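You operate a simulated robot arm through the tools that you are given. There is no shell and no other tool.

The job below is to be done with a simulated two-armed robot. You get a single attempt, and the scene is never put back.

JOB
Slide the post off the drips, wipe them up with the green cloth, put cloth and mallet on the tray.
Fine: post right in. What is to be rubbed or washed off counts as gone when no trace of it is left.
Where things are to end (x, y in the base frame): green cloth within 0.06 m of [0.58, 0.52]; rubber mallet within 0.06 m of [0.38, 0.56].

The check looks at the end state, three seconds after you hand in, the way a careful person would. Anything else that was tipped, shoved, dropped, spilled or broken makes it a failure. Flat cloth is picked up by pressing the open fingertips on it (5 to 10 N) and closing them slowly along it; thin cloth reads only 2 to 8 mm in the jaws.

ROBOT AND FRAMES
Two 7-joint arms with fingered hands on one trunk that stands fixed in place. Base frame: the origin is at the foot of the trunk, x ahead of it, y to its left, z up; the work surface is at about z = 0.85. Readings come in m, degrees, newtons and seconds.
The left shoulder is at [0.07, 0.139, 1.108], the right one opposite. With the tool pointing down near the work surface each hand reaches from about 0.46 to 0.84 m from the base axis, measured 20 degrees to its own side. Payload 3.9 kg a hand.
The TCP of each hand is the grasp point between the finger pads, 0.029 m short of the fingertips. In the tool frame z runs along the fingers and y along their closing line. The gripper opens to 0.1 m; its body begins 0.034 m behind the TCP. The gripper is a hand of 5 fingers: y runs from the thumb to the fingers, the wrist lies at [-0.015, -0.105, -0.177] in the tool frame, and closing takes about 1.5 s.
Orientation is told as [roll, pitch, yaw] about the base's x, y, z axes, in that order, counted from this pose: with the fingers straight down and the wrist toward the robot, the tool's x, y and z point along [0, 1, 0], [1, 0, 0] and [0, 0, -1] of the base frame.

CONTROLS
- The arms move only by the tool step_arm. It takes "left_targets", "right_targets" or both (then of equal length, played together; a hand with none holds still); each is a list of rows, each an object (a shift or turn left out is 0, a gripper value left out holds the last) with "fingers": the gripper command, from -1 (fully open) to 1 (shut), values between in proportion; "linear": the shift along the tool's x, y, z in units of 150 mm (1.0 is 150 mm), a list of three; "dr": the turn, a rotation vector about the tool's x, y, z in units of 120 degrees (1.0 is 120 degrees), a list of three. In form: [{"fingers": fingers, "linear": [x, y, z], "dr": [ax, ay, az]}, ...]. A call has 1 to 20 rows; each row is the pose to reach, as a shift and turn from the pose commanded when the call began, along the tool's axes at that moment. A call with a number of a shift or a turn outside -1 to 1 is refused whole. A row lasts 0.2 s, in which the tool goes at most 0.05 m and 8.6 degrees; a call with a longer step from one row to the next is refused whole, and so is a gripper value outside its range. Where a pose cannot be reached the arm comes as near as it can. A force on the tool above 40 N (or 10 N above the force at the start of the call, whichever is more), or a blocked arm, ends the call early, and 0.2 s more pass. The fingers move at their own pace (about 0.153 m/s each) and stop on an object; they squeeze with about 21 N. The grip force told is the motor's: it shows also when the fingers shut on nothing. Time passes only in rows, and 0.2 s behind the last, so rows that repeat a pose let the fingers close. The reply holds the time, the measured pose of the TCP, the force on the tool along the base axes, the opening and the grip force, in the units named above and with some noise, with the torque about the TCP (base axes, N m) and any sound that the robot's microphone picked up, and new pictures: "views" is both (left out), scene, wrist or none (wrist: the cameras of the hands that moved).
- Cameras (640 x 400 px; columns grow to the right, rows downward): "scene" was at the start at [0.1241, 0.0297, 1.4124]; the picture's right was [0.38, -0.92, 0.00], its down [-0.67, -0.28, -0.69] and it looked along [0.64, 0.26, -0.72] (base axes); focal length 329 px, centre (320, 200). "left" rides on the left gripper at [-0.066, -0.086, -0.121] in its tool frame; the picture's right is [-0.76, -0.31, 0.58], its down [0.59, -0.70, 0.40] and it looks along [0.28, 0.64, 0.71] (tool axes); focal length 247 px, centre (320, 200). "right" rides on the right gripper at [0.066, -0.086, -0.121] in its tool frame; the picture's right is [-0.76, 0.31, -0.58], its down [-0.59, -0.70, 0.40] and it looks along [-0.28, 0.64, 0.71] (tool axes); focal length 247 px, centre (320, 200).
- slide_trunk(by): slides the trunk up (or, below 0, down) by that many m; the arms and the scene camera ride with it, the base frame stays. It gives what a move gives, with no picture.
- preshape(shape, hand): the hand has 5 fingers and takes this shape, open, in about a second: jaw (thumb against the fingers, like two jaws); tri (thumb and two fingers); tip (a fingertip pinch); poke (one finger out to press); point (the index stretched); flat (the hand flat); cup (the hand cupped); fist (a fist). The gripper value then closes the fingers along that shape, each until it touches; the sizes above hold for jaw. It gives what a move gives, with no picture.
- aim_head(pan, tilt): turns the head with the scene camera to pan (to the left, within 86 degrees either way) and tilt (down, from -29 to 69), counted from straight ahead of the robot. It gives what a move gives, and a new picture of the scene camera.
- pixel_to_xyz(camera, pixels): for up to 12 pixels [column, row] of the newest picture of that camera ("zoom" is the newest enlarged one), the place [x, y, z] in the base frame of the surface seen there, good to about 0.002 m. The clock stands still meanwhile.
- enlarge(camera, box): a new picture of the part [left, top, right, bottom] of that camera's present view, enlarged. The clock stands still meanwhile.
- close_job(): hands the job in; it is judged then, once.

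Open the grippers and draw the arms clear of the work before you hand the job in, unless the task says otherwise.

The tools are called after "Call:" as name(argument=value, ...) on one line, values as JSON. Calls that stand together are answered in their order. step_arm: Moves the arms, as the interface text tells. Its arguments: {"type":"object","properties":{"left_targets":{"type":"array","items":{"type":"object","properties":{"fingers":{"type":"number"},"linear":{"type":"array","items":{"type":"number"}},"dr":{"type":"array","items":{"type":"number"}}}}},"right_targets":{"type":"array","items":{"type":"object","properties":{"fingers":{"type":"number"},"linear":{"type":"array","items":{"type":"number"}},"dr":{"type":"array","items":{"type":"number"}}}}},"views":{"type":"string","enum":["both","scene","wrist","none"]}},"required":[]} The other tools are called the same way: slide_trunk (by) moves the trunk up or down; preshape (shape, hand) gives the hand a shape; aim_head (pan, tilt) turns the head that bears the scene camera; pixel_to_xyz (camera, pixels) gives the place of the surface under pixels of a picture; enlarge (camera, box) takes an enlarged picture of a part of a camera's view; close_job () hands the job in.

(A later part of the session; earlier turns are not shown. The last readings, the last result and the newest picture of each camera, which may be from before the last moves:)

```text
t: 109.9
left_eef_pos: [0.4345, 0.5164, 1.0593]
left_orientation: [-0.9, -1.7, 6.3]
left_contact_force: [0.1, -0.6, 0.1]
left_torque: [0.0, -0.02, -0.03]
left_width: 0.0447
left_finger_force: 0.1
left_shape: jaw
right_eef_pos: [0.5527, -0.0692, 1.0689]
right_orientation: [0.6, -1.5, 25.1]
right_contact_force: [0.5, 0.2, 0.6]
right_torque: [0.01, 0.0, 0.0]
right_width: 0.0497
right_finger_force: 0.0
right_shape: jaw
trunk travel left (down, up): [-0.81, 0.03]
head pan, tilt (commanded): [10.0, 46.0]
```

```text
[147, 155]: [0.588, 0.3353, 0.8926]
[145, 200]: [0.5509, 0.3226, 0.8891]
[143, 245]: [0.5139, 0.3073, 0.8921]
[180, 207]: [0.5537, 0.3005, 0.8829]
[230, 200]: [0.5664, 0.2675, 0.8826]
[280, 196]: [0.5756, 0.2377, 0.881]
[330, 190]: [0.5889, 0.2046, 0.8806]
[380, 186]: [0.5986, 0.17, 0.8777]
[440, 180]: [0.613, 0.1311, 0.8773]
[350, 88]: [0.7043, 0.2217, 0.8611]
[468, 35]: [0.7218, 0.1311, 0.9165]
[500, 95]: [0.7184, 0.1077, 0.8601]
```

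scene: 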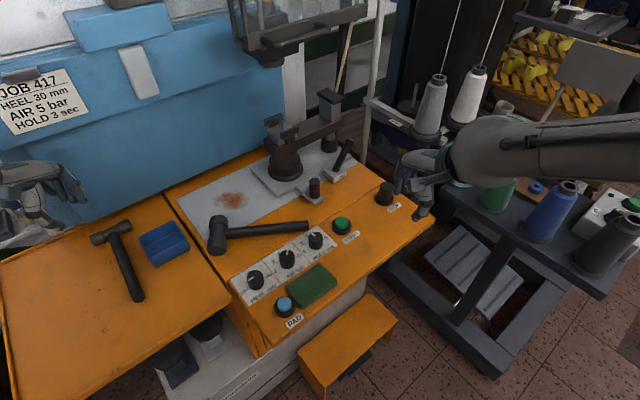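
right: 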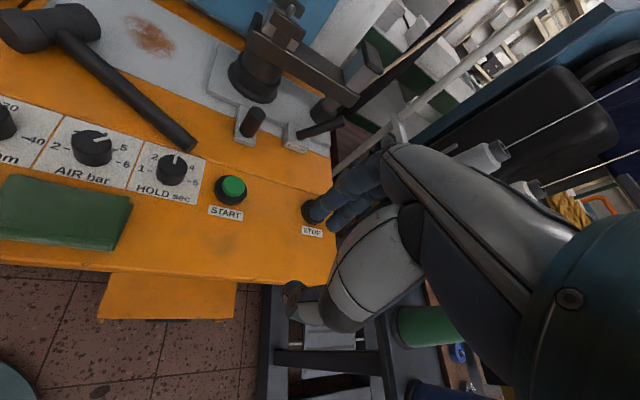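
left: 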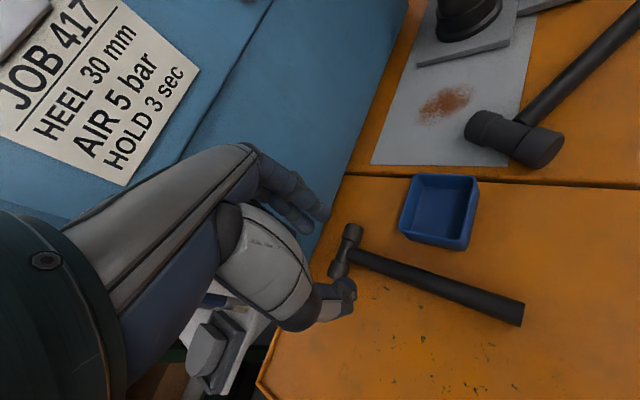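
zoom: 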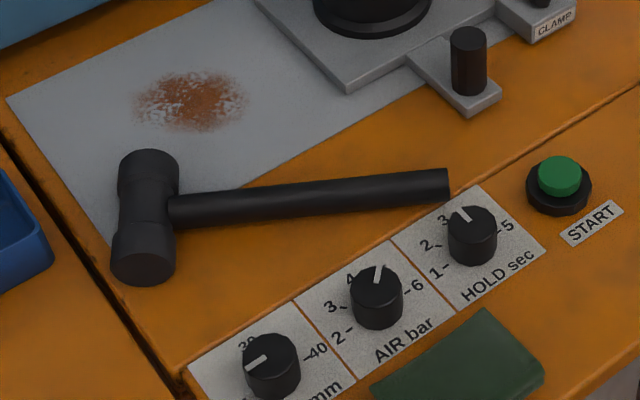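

Handle axis is at −70.7° (perpendicular yaw 19.3°), grip point ≈[0.574,0.2455]. I bring the left hand above it with yaw ≈19°.

Call:
step_arm(left_targets=[{"linear": [-0.24, 0.09, 0.05], "fingers": 0.0}, {"linear": [-0.48, 0.18, 0.1], "fingers": 0.0}, {"linear": [-0.72, 0.27, 0.15], "fingers": 0.0}, {"linear": [-0.95, 0.363, 0.2], "fingers": 0.0}], views="none")

Call:
step_arm(left_targets=[{"linear": [-0.24, 0.09, 0.05], "dr": [0, 0, -0.03]}, {"linear": [-0.48, 0.18, 0.1], "dr": [0, 0, -0.06]}, {"linear": [-0.72, 0.27, 0.15], "dr": [0, 0, -0.09]}, {"linear": [-0.95, 0.363, 0.2], "dr": [0, 0, -0.108]}, {"linear": [-0.95, 0.363, 0.2], "dr": [0, 0, -0.108]}], views="both")

```text
t: 110.9
left_eef_pos: [0.5066, 0.3787, 1.0338]
left_orientation: [-0.9, -1.5, 6.1]
left_contact_force: [-0.1, -1.0, 0.5]
left_torque: [0.02, -0.01, 0.0]
left_width: 0.0498
left_finger_force: 0.1
left_shape: jaw
right_eef_pos: [0.554, -0.0696, 1.0674]
right_orientation: [0.7, -1.4, 25.0]
right_contact_force: [-0.4, 1.2, -0.9]
right_torque: [0.01, 0.03, -0.01]
right_width: 0.0498
right_finger_force: 0.1
right_shape: jaw
trunk travel left (down, up): [-0.81, 0.03]
head pan, tilt (commanded): [10.0, 46.0]
```

```text
t: 112.1
left_eef_pos: [0.5755, 0.2445, 1.0077]
left_orientation: [-1.4, -1.2, 19.1]
left_contact_force: [-1.0, 0.0, 0.9]
left_torque: [0.02, -0.01, -0.01]
left_width: 0.0498
left_finger_force: 0.1
left_shape: jaw
right_eef_pos: [0.5534, -0.0676, 1.0692]
right_orientation: [0.6, -1.5, 25.0]
right_contact_force: [-0.4, -0.8, 0.1]
right_torque: [0.0, 0.01, 0.02]
right_width: 0.0498
right_finger_force: 0.0
right_shape: jaw
trunk travel left (down, up): [-0.81, 0.03]
head pan, tilt (commanded): [10.0, 46.0]
```

scene: 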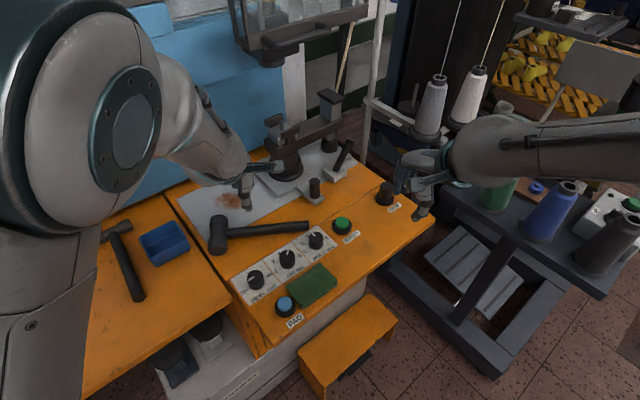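
left: 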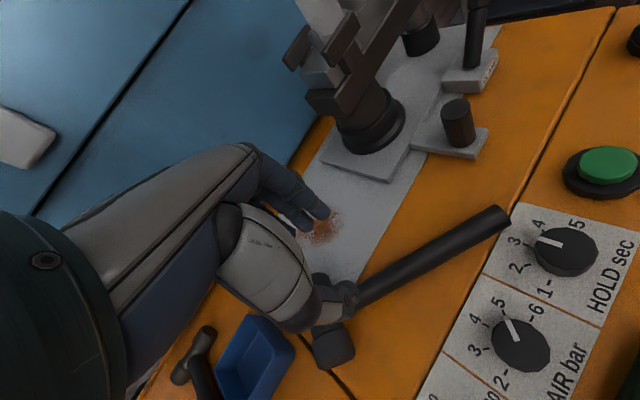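

Left reaches with yaw 19.1°. I descend over the handle to z≈0.905.

Call:
step_arm(left_targets=[{"linear": [0, -0.01, 0.2], "fingers": 0.1}, {"linear": [0, -0.01, 0.4], "fingers": 0.1}, {"linear": [0, -0.01, 0.55], "fingers": 0.1}, {"linear": [0, -0.01, 0.68], "fingers": 0.1}, {"linear": [0, -0.01, 0.68], "fingers": 0.1}], views="both")

Call:
enlarge(camera="left", box=[220, 160, 480, 380])

Call:
enlarge(camera="scene", box=[180, 140, 340, 270])

```text
t: 113.3
left_eef_pos: [0.5763, 0.2423, 0.9043]
left_orientation: [-1.2, -1.3, 19.1]
left_contact_force: [-0.3, 1.1, -0.5]
left_torque: [0.0, -0.03, 0.01]
left_width: 0.0453
left_finger_force: 0.0
left_shape: jaw
right_eef_pos: [0.5528, -0.0683, 1.0684]
right_orientation: [0.7, -1.5, 25.0]
right_contact_force: [-0.6, 0.0, 0.4]
right_torque: [-0.01, -0.02, 0.02]
right_width: 0.05
right_finger_force: 0.0
right_shape: jaw
trunk travel left (down, up): [-0.81, 0.03]
head pan, tilt (commanded): [10.0, 46.0]
```

scene: 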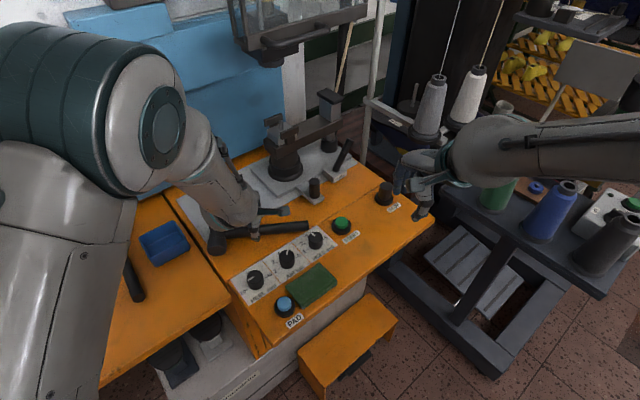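
left: 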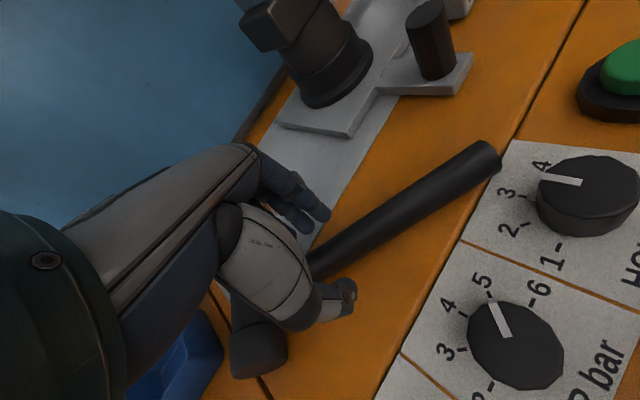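

```text
1.82 times, centred on (350, 270) of left
```

zoom: 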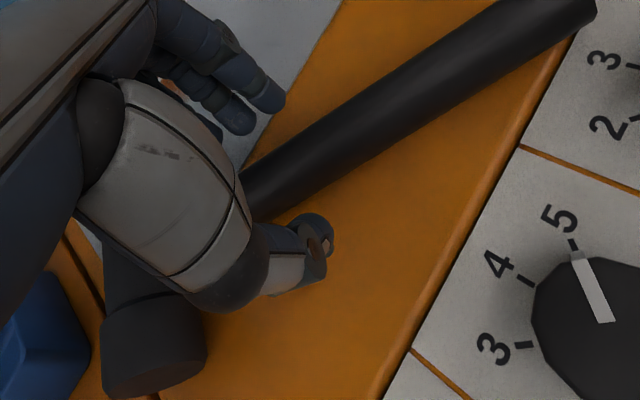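

```text
3.08 times, centred on (260, 205) of scene
```

zoom: 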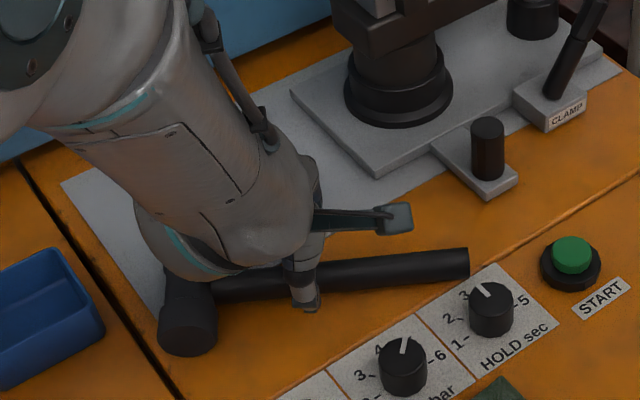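

The handle runs between thumb and fingers. I go down 18 mm and close on it.

Call:
step_arm(left_targets=[{"linear": [0, 0, 0.06], "fingers": 0.1}, {"linear": [0, 0, 0.12], "fingers": 0.1}, {"linear": [0, 0, 0.12], "fingers": 0.3}, {"linear": [0, 0, 0.12], "fingers": 0.5}, {"linear": [0, 0, 0.12], "fingers": 0.8}, {"linear": [0, 0, 0.12], "fingers": 1}, {"linear": [0, 0, 0.12], "fingers": 1}], views="wrist")

```text
t: 114.9
left_eef_pos: [0.5772, 0.2425, 0.8863]
left_orientation: [-1.3, -1.3, 18.9]
left_contact_force: [1.0, -0.7, 0.7]
left_torque: [-0.04, 0.01, -0.09]
left_width: 0.0156
left_finger_force: 20.9
left_shape: jaw
right_eef_pos: [0.5539, -0.0699, 1.0678]
right_orientation: [0.6, -1.5, 25.1]
right_contact_force: [-1.2, -0.1, -0.9]
right_torque: [0.02, 0.01, -0.01]
right_width: 0.0499
right_finger_force: 0.1
right_shape: jaw
trunk travel left (down, up): [-0.81, 0.03]
head pan, tilt (commanded): [10.0, 46.0]
```

left: 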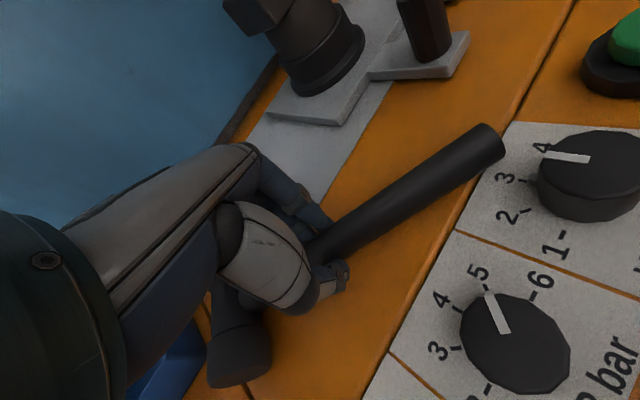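

Grip on the handle is good (0.0156 m). I lift it straight up 0.12 m.

Call:
step_arm(left_targets=[{"linear": [0, 0, -0.1]}, {"linear": [0, 0, -0.3]}, {"linear": [0, 0, -0.5]}, {"linear": [0, 0, -0.7]}, {"linear": [0, 0, -0.85]}, {"linear": [0, 0, -0.85]}], views="both")

```text
t: 116.3
left_eef_pos: [0.5733, 0.2442, 1.0145]
left_orientation: [-1.3, -1.1, 19.1]
left_contact_force: [0.4, -0.3, -3.5]
left_torque: [-0.13, -0.08, 0.01]
left_width: 0.0154
left_finger_force: 21.3
left_shape: jaw
right_eef_pos: [0.5545, -0.0692, 1.068]
right_orientation: [0.6, -1.4, 25.1]
right_contact_force: [0.1, 0.2, 0.6]
right_torque: [-0.01, 0.0, 0.02]
right_width: 0.05
right_finger_force: 0.1
right_shape: jaw
trunk travel left (down, up): [-0.81, 0.03]
head pan, tilt (commanded): [10.0, 46.0]
```

scene: 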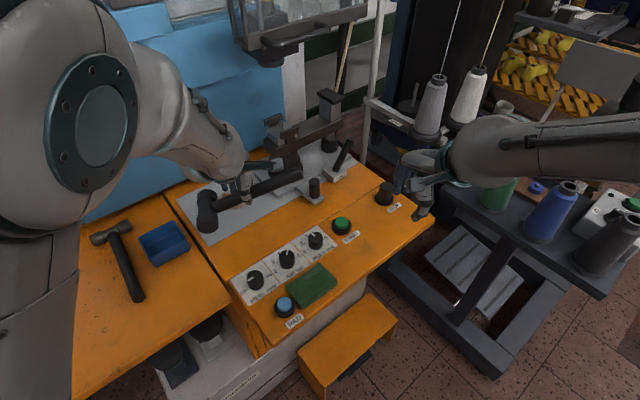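
left: 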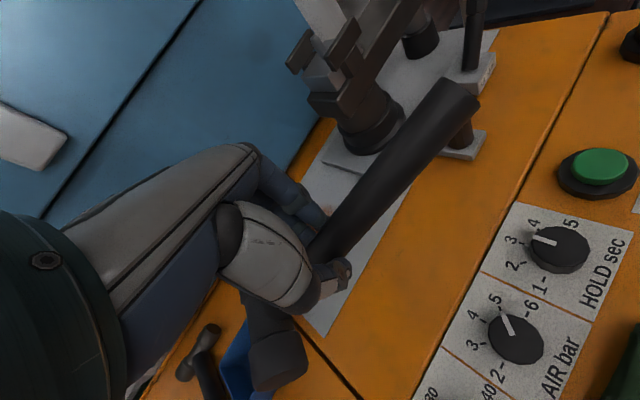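

Lifted level enough. I carry it toward the tray while turning the yaw down.

Call:
step_arm(left_targets=[{"linear": [0.23, -0.07, 0], "dr": [0, 0, 0.05]}, {"linear": [0.47, -0.14, 0], "dr": [0, 0, 0.1]}, {"linear": [0.7, -0.21, 0], "dr": [0, 0, 0.15]}, {"linear": [0.94, -0.275, 0], "dr": [0, 0, 0.2]}], views="none")

```text
t: 117.3
left_eef_pos: [0.4904, 0.3522, 1.0062]
left_orientation: [-0.9, 0.0, -2.4]
left_contact_force: [-0.4, 0.3, -3.4]
left_torque: [-0.15, -0.01, 0.0]
left_width: 0.0155
left_finger_force: 21.0
left_shape: jaw
left hand out of reach, approached as far as the arm can: row 4
right_eef_pos: [0.5532, -0.0681, 1.0672]
right_orientation: [0.6, -1.4, 25.0]
right_contact_force: [-1.4, -0.5, -0.1]
right_torque: [-0.03, -0.01, -0.02]
right_width: 0.05
right_finger_force: 0.1
right_shape: jaw
trunk travel left (down, up): [-0.81, 0.03]
head pan, tilt (commanded): [10.0, 46.0]
```

Call:
step_arm(left_targets=[{"linear": [0.2, -0.1, -0.05], "dr": [0, 0, 0.03]}, {"linear": [0.4, -0.22, -0.1], "dr": [0, 0, 0.07]}, {"linear": [0.6, -0.35, -0.1], "dr": [0, 0, 0.11]}, {"linear": [0.72, -0.5, -0.1], "dr": [0, 0, 0.15]}, {"linear": [0.72, -0.5, -0.1], "dr": [0, 0, 0.15]}], views="both")

```text
t: 118.5
left_eef_pos: [0.4197, 0.4623, 1.0216]
left_orientation: [-0.7, -0.1, -20.5]
left_contact_force: [-0.1, -0.2, -2.8]
left_torque: [-0.18, 0.01, 0.0]
left_width: 0.0154
left_finger_force: 21.0
left_shape: jaw
right_eef_pos: [0.5535, -0.0695, 1.0676]
right_orientation: [0.6, -1.4, 25.1]
right_contact_force: [-1.2, 0.0, -0.8]
right_torque: [0.02, 0.01, -0.02]
right_width: 0.0498
right_finger_force: 0.1
right_shape: jaw
trunk travel left (down, up): [-0.81, 0.03]
head pan, tilt (commanded): [10.0, 46.0]
```

scene: 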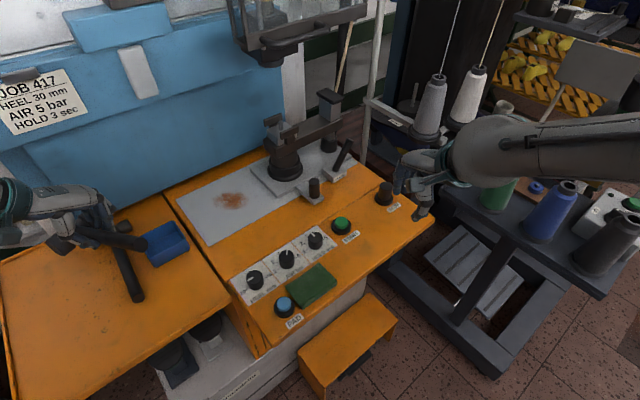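
left: 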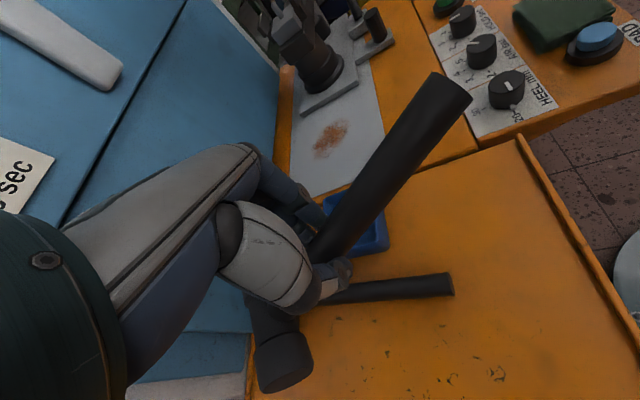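

Call:
step_arm(left_targets=[{"linear": [0.08, -0.16, 0], "dr": [0, 0, 0.04]}, {"linear": [0.16, -0.32, 0], "dr": [0, 0, 0.08]}, {"linear": [0.23, -0.48, 0], "dr": [0, 0, 0.12]}, {"linear": [0.297, -0.616, 0], "dr": [0, 0, 0.146]}, {"linear": [0.297, -0.616, 0], "dr": [0, 0, 0.146]}], views="both")

Call:
aim_head(pan=45, tilt=48)

```text
t: 119.7
left_eef_pos: [0.3504, 0.5377, 1.0191]
left_orientation: [-0.5, -0.3, -38.0]
left_contact_force: [-0.7, -0.8, -2.8]
left_torque: [-0.15, 0.12, 0.0]
left_width: 0.0153
left_finger_force: 20.8
left_shape: jaw
right_eef_pos: [0.5531, -0.0695, 1.0685]
right_orientation: [0.7, -1.5, 25.0]
right_contact_force: [0.2, 0.1, -0.1]
right_torque: [-0.01, -0.01, 0.0]
right_width: 0.0499
right_finger_force: 0.0
right_shape: jaw
trunk travel left (down, up): [-0.81, 0.03]
head pan, tilt (commanded): [10.0, 46.0]
```

scene: 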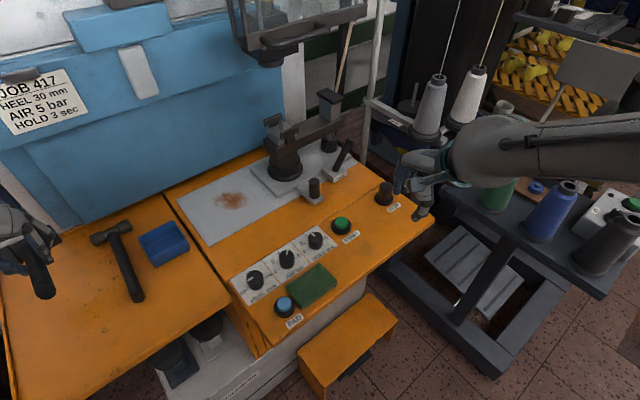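
left: 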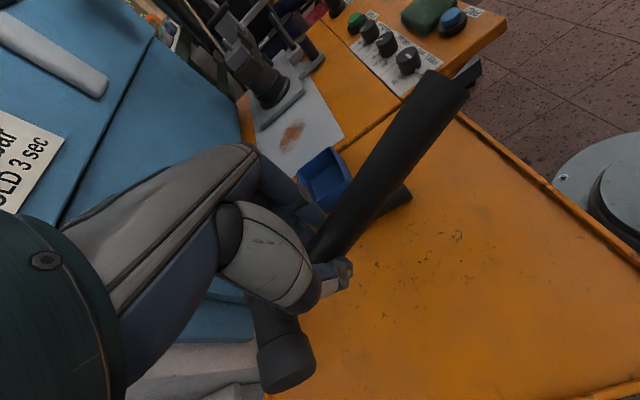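

```text
t: 120.7
left_eef_pos: [0.3505, 0.5382, 1.0202]
left_orientation: [-0.6, -0.3, -38.0]
left_contact_force: [-0.8, 1.2, -3.3]
left_torque: [-0.19, 0.07, 0.01]
left_width: 0.0155
left_finger_force: 21.0
left_shape: jaw
right_eef_pos: [0.5539, -0.0693, 1.068]
right_orientation: [0.6, -1.4, 25.0]
right_contact_force: [0.3, 0.7, 0.3]
right_torque: [0.02, 0.01, 0.01]
right_width: 0.0498
right_finger_force: 0.1
right_shape: jaw
trunk travel left (down, up): [-0.81, 0.03]
head pan, tilt (commanded): [45.0, 48.0]
```

scene: 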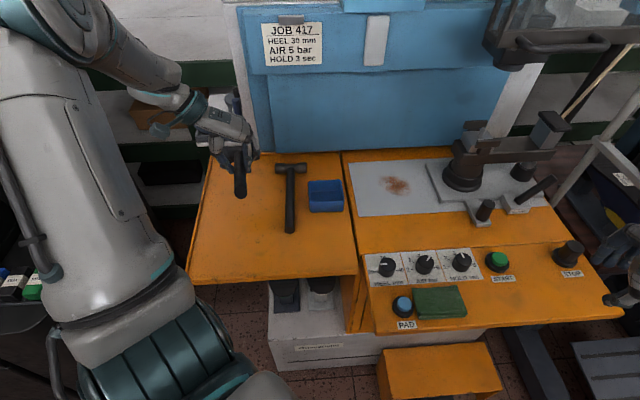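

The mallet is over the free strip left of the hammer. I lower it to z≈0.90 and check.

Call:
step_arm(left_targets=[{"linear": [0, 0, 0.2]}, {"linear": [0, 0, 0.4]}, {"linear": [0, 0, 0.6]}, {"linear": [0, 0, 0.8]}, {"linear": [0, 0, 0.8]}], views="both")

Call:
enlarge(camera="scene", box=[170, 110, 390, 290])

```text
t: 121.9
left_eef_pos: [0.3488, 0.5371, 0.9002]
left_orientation: [-0.6, -0.3, -37.8]
left_contact_force: [1.1, 0.9, -1.0]
left_torque: [0.03, -0.1, -0.01]
left_width: 0.0159
left_finger_force: 20.8
left_shape: jaw
right_eef_pos: [0.5539, -0.0693, 1.0687]
right_orientation: [0.7, -1.5, 25.0]
right_contact_force: [0.2, -0.2, 0.6]
right_torque: [0.02, -0.02, -0.02]
right_width: 0.05
right_finger_force: 0.2
right_shape: jaw
trunk travel left (down, up): [-0.81, 0.03]
head pan, tilt (commanded): [45.0, 48.0]
```

scene: 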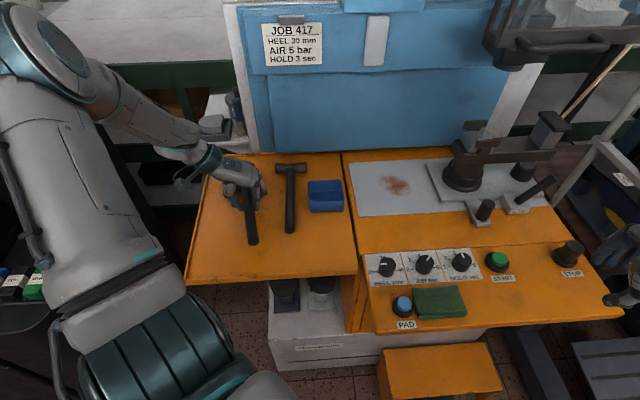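
left: 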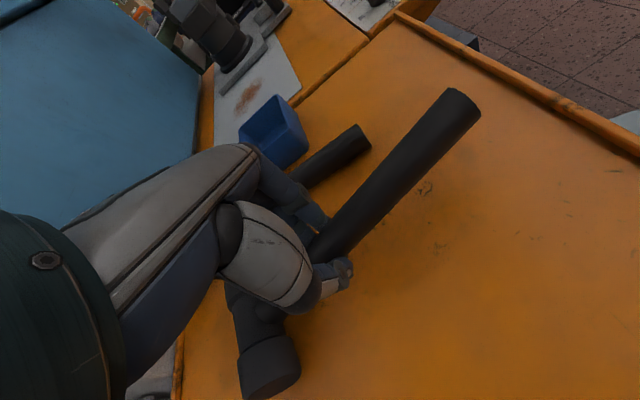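

```text
2.22 times, centred on (280, 200) of scene
```

zoom: 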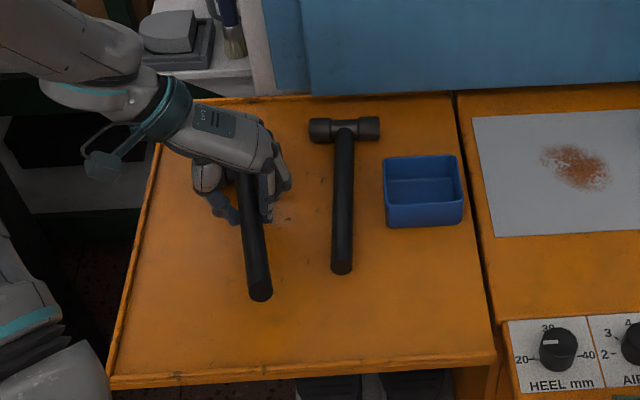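

The head is starting to touch (force −1.0 N). I lower the rest of the way gently.

Call:
step_arm(left_targets=[{"linear": [0, 0, 0.03]}, {"linear": [0, 0, 0.06]}, {"linear": [0, 0, 0.09]}, {"linear": [0, 0, 0.09]}], views="none")

```text
t: 122.9
left_eef_pos: [0.349, 0.5352, 0.8858]
left_orientation: [-0.7, -0.2, -38.0]
left_contact_force: [-1.1, -1.2, 0.9]
left_torque: [0.15, -0.07, -0.05]
left_width: 0.0159
left_finger_force: 20.6
left_shape: jaw
right_eef_pos: [0.5529, -0.0689, 1.0676]
right_orientation: [0.7, -1.5, 24.9]
right_contact_force: [0.1, 0.3, 0.4]
right_torque: [0.01, 0.01, 0.02]
right_width: 0.0499
right_finger_force: 0.0
right_shape: jaw
trunk travel left (down, up): [-0.81, 0.03]
head pan, tilt (commanded): [45.0, 48.0]
```

Call:
step_arm(left_targets=[{"linear": [0, 0, 0.015]}, {"linear": [0, 0, 0.02], "fingers": 0.7}, {"linear": [0, 0, 0.02], "fingers": 0.5}, {"linear": [0, 0, 0.02], "fingers": 0.3}, {"linear": [0, 0, 0.02], "fingers": 0.1}, {"linear": [0, 0, 0.02], "fingers": 0.05}], views="both")

Call:
enlarge(camera="scene", box=[170, 110, 390, 290])

```text
t: 124.3
left_eef_pos: [0.3494, 0.5356, 0.8831]
left_orientation: [-0.6, -0.4, -38.0]
left_contact_force: [-0.2, 0.0, -0.6]
left_torque: [-0.01, -0.02, 0.03]
left_width: 0.0469
left_finger_force: 0.1
left_shape: jaw
right_eef_pos: [0.5537, -0.0694, 1.068]
right_orientation: [0.6, -1.5, 24.9]
right_contact_force: [-0.4, 0.2, 0.0]
right_torque: [0.03, 0.02, 0.02]
right_width: 0.0498
right_finger_force: 0.1
right_shape: jaw
trunk travel left (down, up): [-0.81, 0.03]
head pan, tilt (commanded): [45.0, 48.0]
```

scene: 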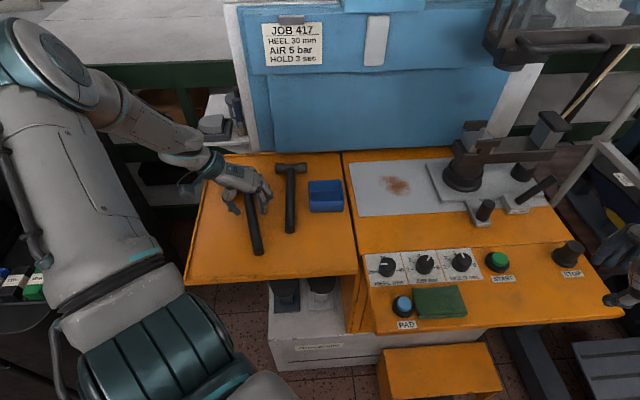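
left: 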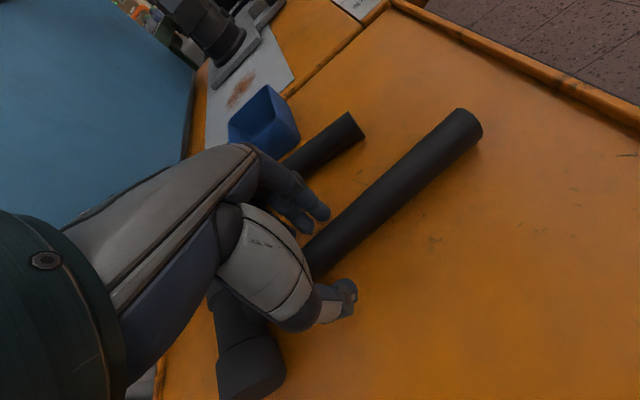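

```text
2.22 times, centred on (280, 200) of scene
```

zoom: 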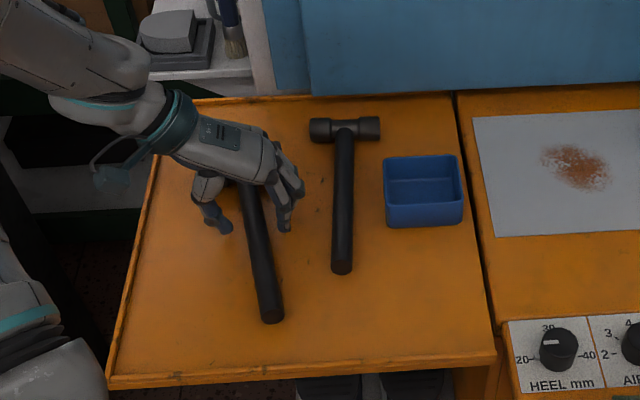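

Released with the fingers clear of the hammer. I lift straight up and then check the mallet's position.

Call:
step_arm(left_targets=[{"linear": [0, 0, -0.2]}, {"linear": [0, 0, -0.4]}, {"linear": [0, 0, -0.65]}, {"linear": [0, 0, -0.9]}, {"linear": [-0.05, -0.15, -0.98]}], views="both")

Call:
enlarge(camera="scene", box=[170, 110, 390, 290])

```text
t: 125.5
left_eef_pos: [0.3267, 0.5466, 1.03]
left_orientation: [-0.6, -0.4, -37.9]
left_contact_force: [0.2, -0.2, -0.2]
left_torque: [0.01, 0.01, 0.01]
left_width: 0.0475
left_finger_force: 0.1
left_shape: jaw
right_eef_pos: [0.5521, -0.0692, 1.0681]
right_orientation: [0.6, -1.4, 25.0]
right_contact_force: [0.3, -0.3, 0.5]
right_torque: [0.01, -0.01, 0.02]
right_width: 0.0497
right_finger_force: 0.0
right_shape: jaw
trunk travel left (down, up): [-0.81, 0.03]
head pan, tilt (commanded): [45.0, 48.0]
```

scene: 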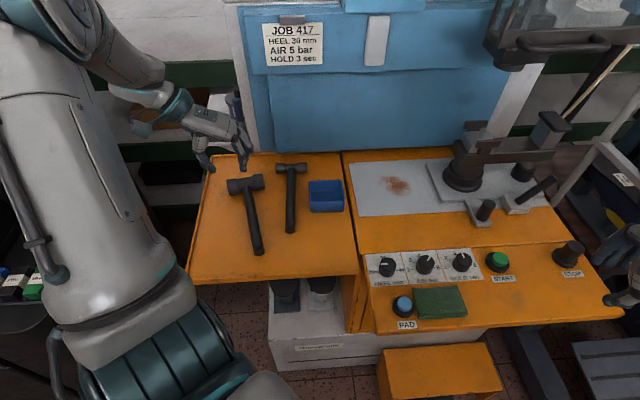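
left: 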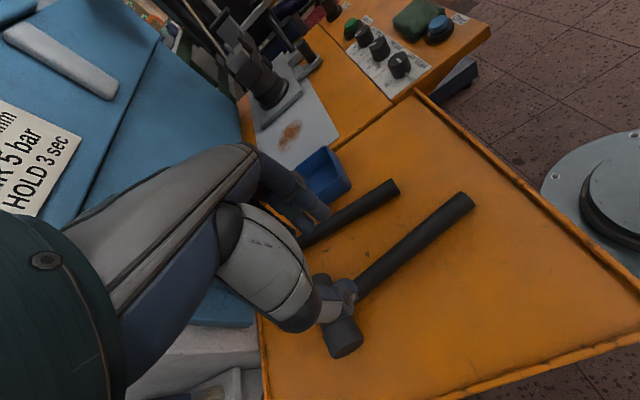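

```text
2.22 times, centred on (280, 200) of scene
```

zoom: 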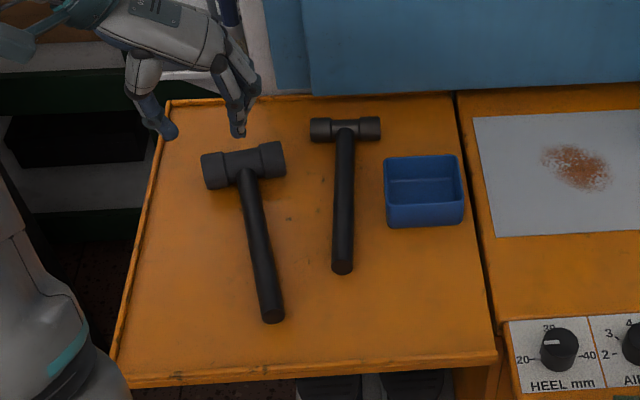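

Call:
pixel_to_xyz(camera="zoom", pixels=[[243, 163], [205, 170], [283, 157], [250, 200], [257, 230], [263, 265], [271, 310], [345, 128], [343, 265], [420, 160], [388, 222], [460, 215]])

```text
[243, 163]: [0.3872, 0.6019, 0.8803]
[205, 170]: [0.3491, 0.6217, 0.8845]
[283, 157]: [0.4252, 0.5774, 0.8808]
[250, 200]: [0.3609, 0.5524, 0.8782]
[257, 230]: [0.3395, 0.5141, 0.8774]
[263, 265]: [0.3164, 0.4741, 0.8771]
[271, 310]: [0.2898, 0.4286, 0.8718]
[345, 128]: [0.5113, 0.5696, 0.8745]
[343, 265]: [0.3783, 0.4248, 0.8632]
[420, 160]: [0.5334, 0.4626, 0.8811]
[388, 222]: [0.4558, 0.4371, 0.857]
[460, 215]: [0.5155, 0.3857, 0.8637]
```

The mallet's head is at [0.389,0.600], handle end [0.286,0.423]. To be well inside the tolerance whichever point counts, I'll regrip and shift it ~15 mm along its axis toward the wall and ~10 mm toward the hammer.

Call:
step_arm(left_targets=[{"linear": [-0.02, 0.1, 0.1], "dr": [0, 0, -0.033], "fingers": 0.1}, {"linear": [-0.024, 0.186, 0.3], "dr": [0, 0, -0.066], "fingers": 0.1}, {"linear": [-0.024, 0.186, 0.55], "dr": [0, 0, -0.066], "fingers": 0.1}, {"linear": [-0.024, 0.186, 0.8], "dr": [0, 0, -0.066], "fingers": 0.1}, {"linear": [-0.024, 0.186, 0.82], "dr": [0, 0, -0.066], "fingers": 0.1}], views="both")

Call:
enlarge(camera="scene", box=[170, 110, 390, 290])

```text
t: 126.7
left_eef_pos: [0.3474, 0.5238, 0.9072]
left_orientation: [-0.6, -0.3, -30.1]
left_contact_force: [0.3, -0.8, 0.4]
left_torque: [-0.01, 0.03, 0.0]
left_width: 0.0454
left_finger_force: 0.2
left_shape: jaw
right_eef_pos: [0.5532, -0.0691, 1.0676]
right_orientation: [0.7, -1.5, 25.0]
right_contact_force: [0.8, 0.4, -0.2]
right_torque: [0.0, -0.02, 0.02]
right_width: 0.05
right_finger_force: 0.0
right_shape: jaw
trunk travel left (down, up): [-0.81, 0.03]
head pan, tilt (commanded): [45.0, 48.0]
```

scene: 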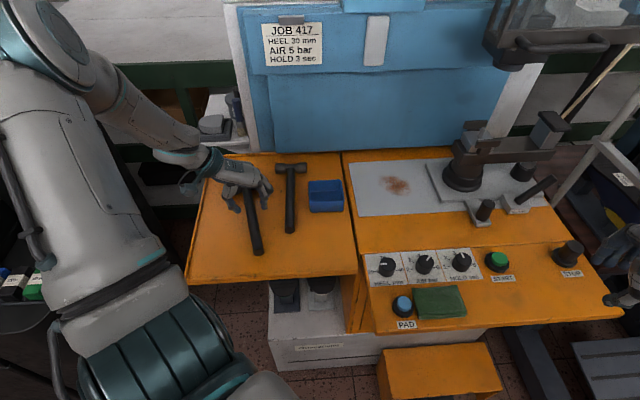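
left: 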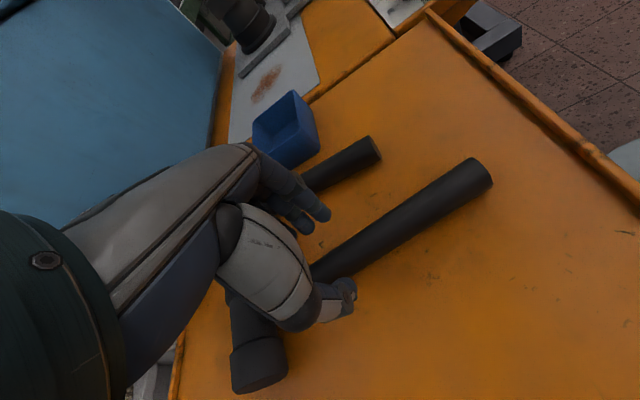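

```text
2.22 times, centred on (280, 200) of scene
```

zoom: 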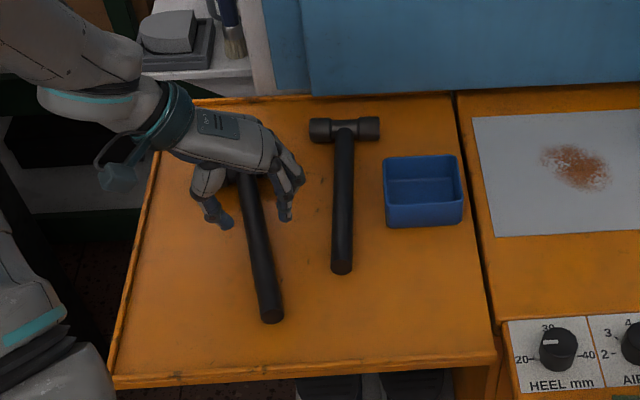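

Call:
step_arm(left_targets=[{"linear": [0, 0, 0.09], "fingers": 0.1}, {"linear": [0, 0, 0.173], "fingers": 0.1}, {"linear": [0, 0, 0.173], "fingers": 0.3}, {"linear": [0, 0, 0.173], "fingers": 0.6}, {"linear": [0, 0, 0.173], "fingers": 1}, {"linear": [0, 0, 0.173], "fingers": 1}, {"linear": [0, 0, 0.173], "fingers": 1}, {"linear": [0, 0, 0.12], "fingers": 1}, {"linear": [0.05, 0.03, 0.1], "fingers": 1}, {"linear": [0.1, 0.06, 0.1], "fingers": 1}, {"linear": [0.1, 0.06, 0.1], "fingers": 1}], views="none")

Call:
step_arm(left_targets=[{"linear": [0, 0, 0.03], "fingers": 1}, {"linear": [0, 0, 0.06], "fingers": 1}, {"linear": [0, 0, 0.075], "fingers": 1}, {"linear": [0, 0, 0.08], "fingers": 0.7}, {"linear": [0, 0, 0.08], "fingers": 0.5}, {"linear": [0, 0, 0.08], "fingers": 0.3}, {"linear": [0, 0, 0.08], "fingers": 0.1}, {"linear": [0, 0, 0.08], "fingers": 0.05}], views="none")

Call:
step_arm(left_targets=[{"linear": [0, 0, -0.2]}, {"linear": [0, 0, -0.4]}, {"linear": [0, 0, -0.65]}, {"linear": [0, 0, -0.9]}, {"linear": [-0.05, -0.2, -0.98]}], views="both")

Call:
enlarge(camera="scene", box=[170, 110, 390, 290])

```text
t: 129.1
left_eef_pos: [0.363, 0.5313, 0.8923]
left_orientation: [-0.8, -0.2, -30.1]
left_contact_force: [-0.6, -0.1, -2.1]
left_torque: [-0.1, 0.07, 0.05]
left_width: 0.0177
left_finger_force: 21.2
left_shape: jaw
right_eef_pos: [0.5529, -0.0695, 1.0687]
right_orientation: [0.7, -1.4, 25.0]
right_contact_force: [-0.2, -0.2, 0.0]
right_torque: [-0.01, 0.03, 0.01]
right_width: 0.0497
right_finger_force: 0.0
right_shape: jaw
trunk travel left (down, up): [-0.81, 0.03]
head pan, tilt (commanded): [45.0, 48.0]
```

```text
t: 130.9
left_eef_pos: [0.3626, 0.5323, 0.8811]
left_orientation: [-0.7, -0.1, -29.9]
left_contact_force: [0.5, -0.1, 0.3]
left_torque: [-0.03, 0.02, -0.01]
left_width: 0.047
left_finger_force: 0.0
left_shape: jaw
right_eef_pos: [0.5523, -0.0696, 1.0669]
right_orientation: [0.7, -1.5, 25.0]
right_contact_force: [-0.3, 0.3, -0.3]
right_torque: [-0.01, 0.05, 0.02]
right_width: 0.05
right_finger_force: 0.1
right_shape: jaw
trunk travel left (down, up): [-0.81, 0.03]
head pan, tilt (commanded): [45.0, 48.0]
```

```text
t: 132.1
left_eef_pos: [0.3307, 0.5423, 1.0281]
left_orientation: [-0.7, -0.3, -30.0]
left_contact_force: [-0.3, 0.3, -0.3]
left_torque: [-0.01, -0.02, -0.01]
left_width: 0.0473
left_finger_force: 0.0
left_shape: jaw
right_eef_pos: [0.5526, -0.0692, 1.0679]
right_orientation: [0.6, -1.5, 25.0]
right_contact_force: [0.2, -0.9, 0.0]
right_torque: [-0.02, 0.01, 0.04]
right_width: 0.0498
right_finger_force: 0.1
right_shape: jaw
trunk travel left (down, up): [-0.81, 0.03]
head pan, tilt (commanded): [45.0, 48.0]
```

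scene: 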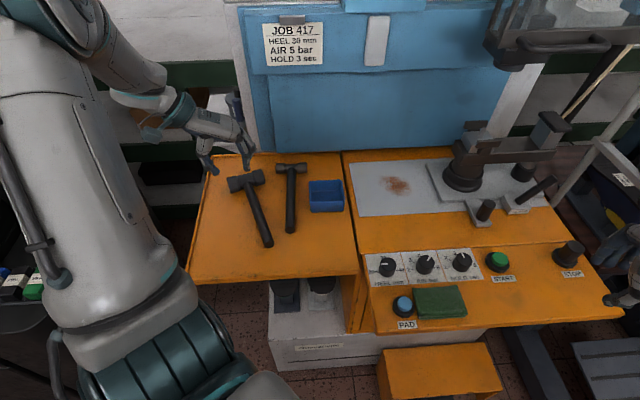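
left: 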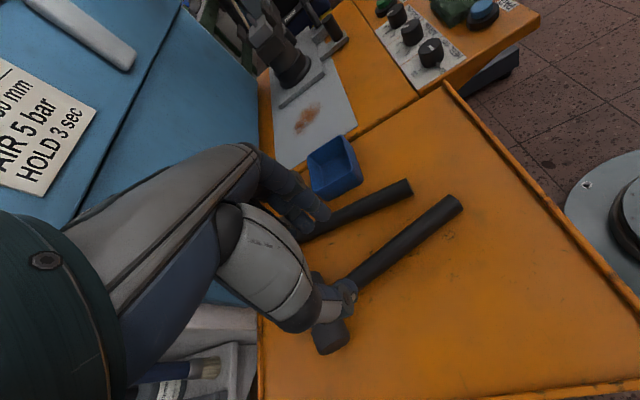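

```text
2.22 times, centred on (280, 200) of scene
```

zoom: 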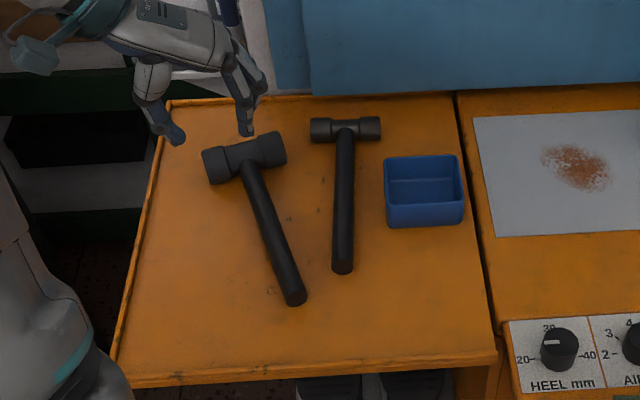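

Call:
pixel_to_xyz(camera="zoom", pixels=[[243, 155], [207, 165], [282, 147], [252, 185], [263, 215], [275, 250], [292, 295], [345, 128], [343, 265]])

```text
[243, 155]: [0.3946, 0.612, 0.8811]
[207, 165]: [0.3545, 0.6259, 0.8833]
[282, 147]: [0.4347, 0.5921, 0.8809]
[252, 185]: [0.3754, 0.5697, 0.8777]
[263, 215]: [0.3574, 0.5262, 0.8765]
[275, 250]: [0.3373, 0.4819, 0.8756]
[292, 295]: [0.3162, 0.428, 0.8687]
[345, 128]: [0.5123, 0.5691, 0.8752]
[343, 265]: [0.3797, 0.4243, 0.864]
```

Mallet is well placed (target lies 5 cm from head and ~4 cm from its mid). Next the cloth: I bring the right hand over it, heading for yaw ≈48° so it can grip across the 0.052 m width.

Call:
aim_head(pan=15, tilt=47)

Call:
step_arm(right_targets=[{"linear": [0.24, 0, 0.05], "fingers": -0.32}, {"linear": [0.48, 0, 0.15], "fingers": -0.32}, {"linear": [0.72, 0, 0.25], "fingers": -0.32}, {"linear": [0.97, 0, 0.35], "fingers": -0.32}], views="none")

Call:
step_arm(right_targets=[{"linear": [0.0, 0, 0], "dr": [0, 0, -0.06]}, {"linear": [0.0, 0, 0], "dr": [0, 0, -0.12]}, {"linear": [0.0, 0, 0], "dr": [0, 0, -0.17]}, {"linear": [0.0, 0, 0], "dr": [0, 0, -0.195]}, {"linear": [0.0, 0, 0], "dr": [0, 0, -0.195]}], views="both")

```text
t: 133.0
left_eef_pos: [0.3328, 0.5403, 1.0283]
left_orientation: [-0.7, -0.2, -30.0]
left_contact_force: [1.0, -0.4, -0.2]
left_torque: [-0.02, 0.03, 0.01]
left_width: 0.0471
left_finger_force: 0.2
left_shape: jaw
right_eef_pos: [0.5532, -0.0691, 1.0679]
right_orientation: [0.6, -1.5, 25.1]
right_contact_force: [0.4, 0.6, 0.1]
right_torque: [-0.01, 0.0, -0.01]
right_width: 0.0497
right_finger_force: 0.0
right_shape: jaw
trunk travel left (down, up): [-0.81, 0.03]
head pan, tilt (commanded): [15.0, 47.0]
```

scene: 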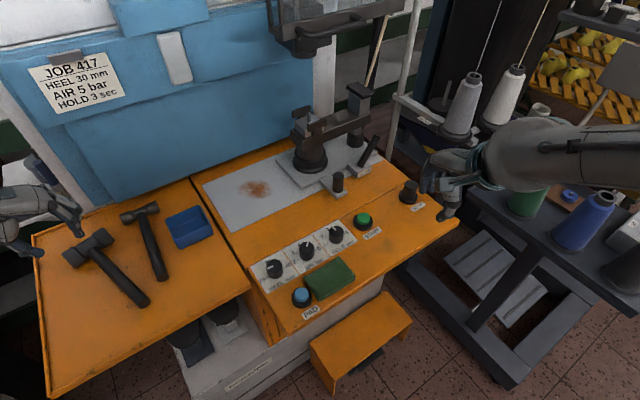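

```text
t: 134.0
left_eef_pos: [0.3325, 0.5438, 1.0258]
left_orientation: [-0.7, -0.3, -30.0]
left_contact_force: [-0.3, 0.3, 0.2]
left_torque: [-0.08, -0.02, 0.01]
left_width: 0.0469
left_finger_force: 0.1
left_shape: jaw
right_eef_pos: [0.4937, 0.0659, 1.0192]
right_orientation: [0.6, -1.5, 25.0]
right_contact_force: [-0.4, 0.9, -1.1]
right_torque: [-0.02, -0.01, 0.02]
right_width: 0.0659
right_finger_force: 0.1
right_shape: jaw
trunk travel left (down, up): [-0.81, 0.03]
head pan, tilt (commanded): [15.0, 47.0]
```

```text
t: 135.2
left_eef_pos: [0.332, 0.5411, 1.0263]
left_orientation: [-0.7, -0.1, -30.1]
left_contact_force: [0.1, -0.5, 0.1]
left_torque: [0.02, 0.01, 0.02]
left_width: 0.0473
left_finger_force: 0.1
left_shape: jaw
right_eef_pos: [0.4946, 0.0639, 1.0173]
right_orientation: [-0.1, -1.6, 48.5]
right_contact_force: [-0.7, -0.2, 0.4]
right_torque: [-0.02, -0.03, 0.0]
right_width: 0.0658
right_finger_force: 0.1
right_shape: jaw
trunk travel left (down, up): [-0.81, 0.03]
head pan, tilt (commanded): [15.0, 47.0]
```

scene: 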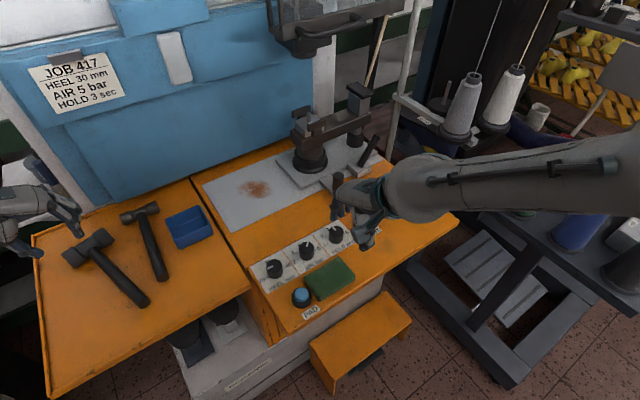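
right: 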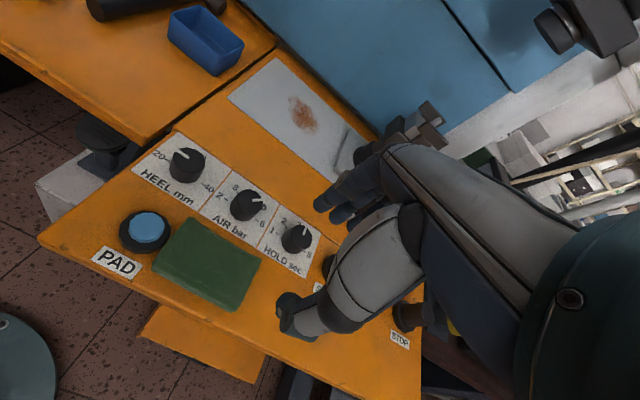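

Right hand at yaw 48.5° works here. I re-measure the cloth and dials from the scene view.

Call:
enlarge(camera="scene", box=[245, 215, 385, 320])

```text
3.81 times, centred on (315, 268) of scene
```

zoom: 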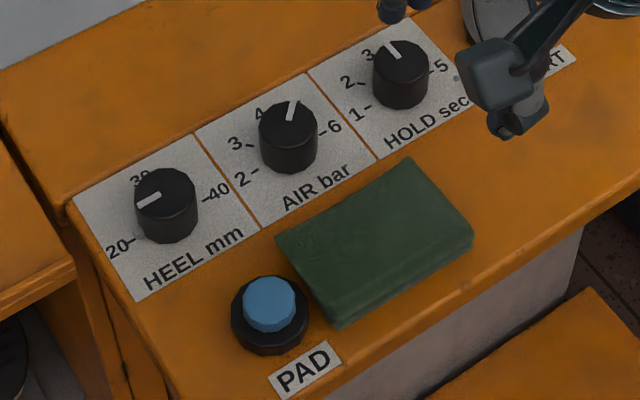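

Call:
pixel_to_xyz(camera="zoom", pixels=[[278, 237], [412, 160], [472, 232], [335, 318], [375, 235], [345, 325], [470, 250], [290, 170], [400, 105], [400, 300], [480, 250], [300, 345]])

```text
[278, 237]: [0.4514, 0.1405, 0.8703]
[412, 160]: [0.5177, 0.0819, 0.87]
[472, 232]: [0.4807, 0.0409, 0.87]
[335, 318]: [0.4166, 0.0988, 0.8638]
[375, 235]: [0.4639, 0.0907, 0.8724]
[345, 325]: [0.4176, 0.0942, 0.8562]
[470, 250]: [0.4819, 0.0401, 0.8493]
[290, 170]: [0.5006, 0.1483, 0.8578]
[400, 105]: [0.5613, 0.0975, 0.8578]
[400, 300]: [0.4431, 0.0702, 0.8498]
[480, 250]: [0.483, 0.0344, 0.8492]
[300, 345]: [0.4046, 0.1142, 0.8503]
```

Cloth centre [0.467,0.0905]. I move to the grasp point [0.484,0.073] and descend to z≈0.93.

Call:
step_arm(right_targets=[{"linear": [0.092, 0, 0.15]}, {"linear": [0.092, 0, 0.3]}, {"linear": [0.092, 0, 0.45]}, {"linear": [0.092, 0, 0.6]}, {"linear": [0.092, 0, 0.6]}], views="both")

Call:
enlarge(camera="right", box=[120, 140, 420, 360])

Call:
enlarge(camera="scene", box=[245, 215, 385, 320])

```text
t: 136.4
left_eef_pos: [0.3313, 0.5421, 1.0274]
left_orientation: [-0.6, -0.2, -30.0]
left_contact_force: [-0.2, -0.7, -0.1]
left_torque: [-0.03, -0.03, -0.03]
left_width: 0.0473
left_finger_force: 0.1
left_shape: jaw
right_eef_pos: [0.4872, 0.0738, 0.9264]
right_orientation: [0.1, -1.6, 48.3]
right_contact_force: [0.0, 0.2, 1.2]
right_torque: [0.01, 0.03, -0.01]
right_width: 0.0658
right_finger_force: 0.0
right_shape: jaw
trunk travel left (down, up): [-0.81, 0.03]
head pan, tilt (commanded): [15.0, 47.0]
```

scene: 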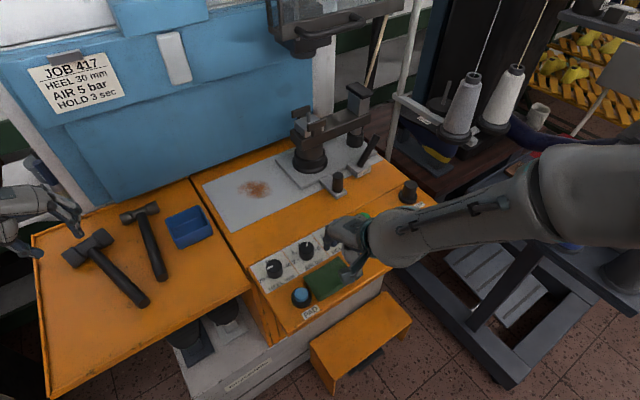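
right: 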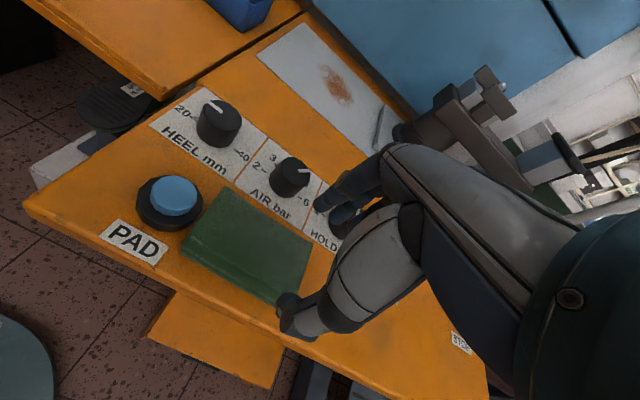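

```text
1.82 times, centred on (270, 250) of right
```

zoom: 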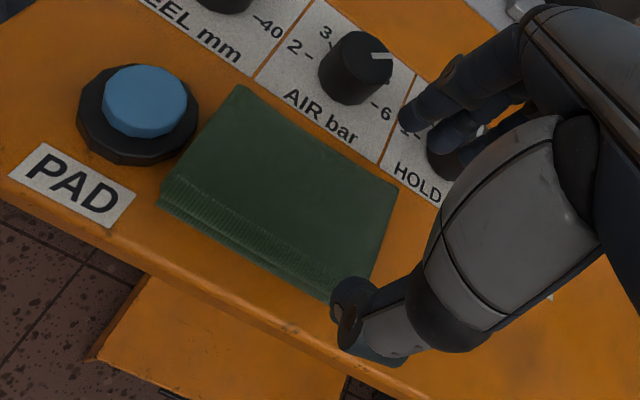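

```text
3.81 times, centred on (315, 268) of scene
```

zoom: 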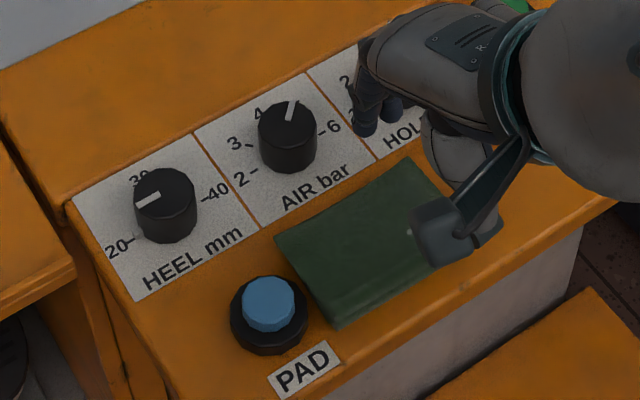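

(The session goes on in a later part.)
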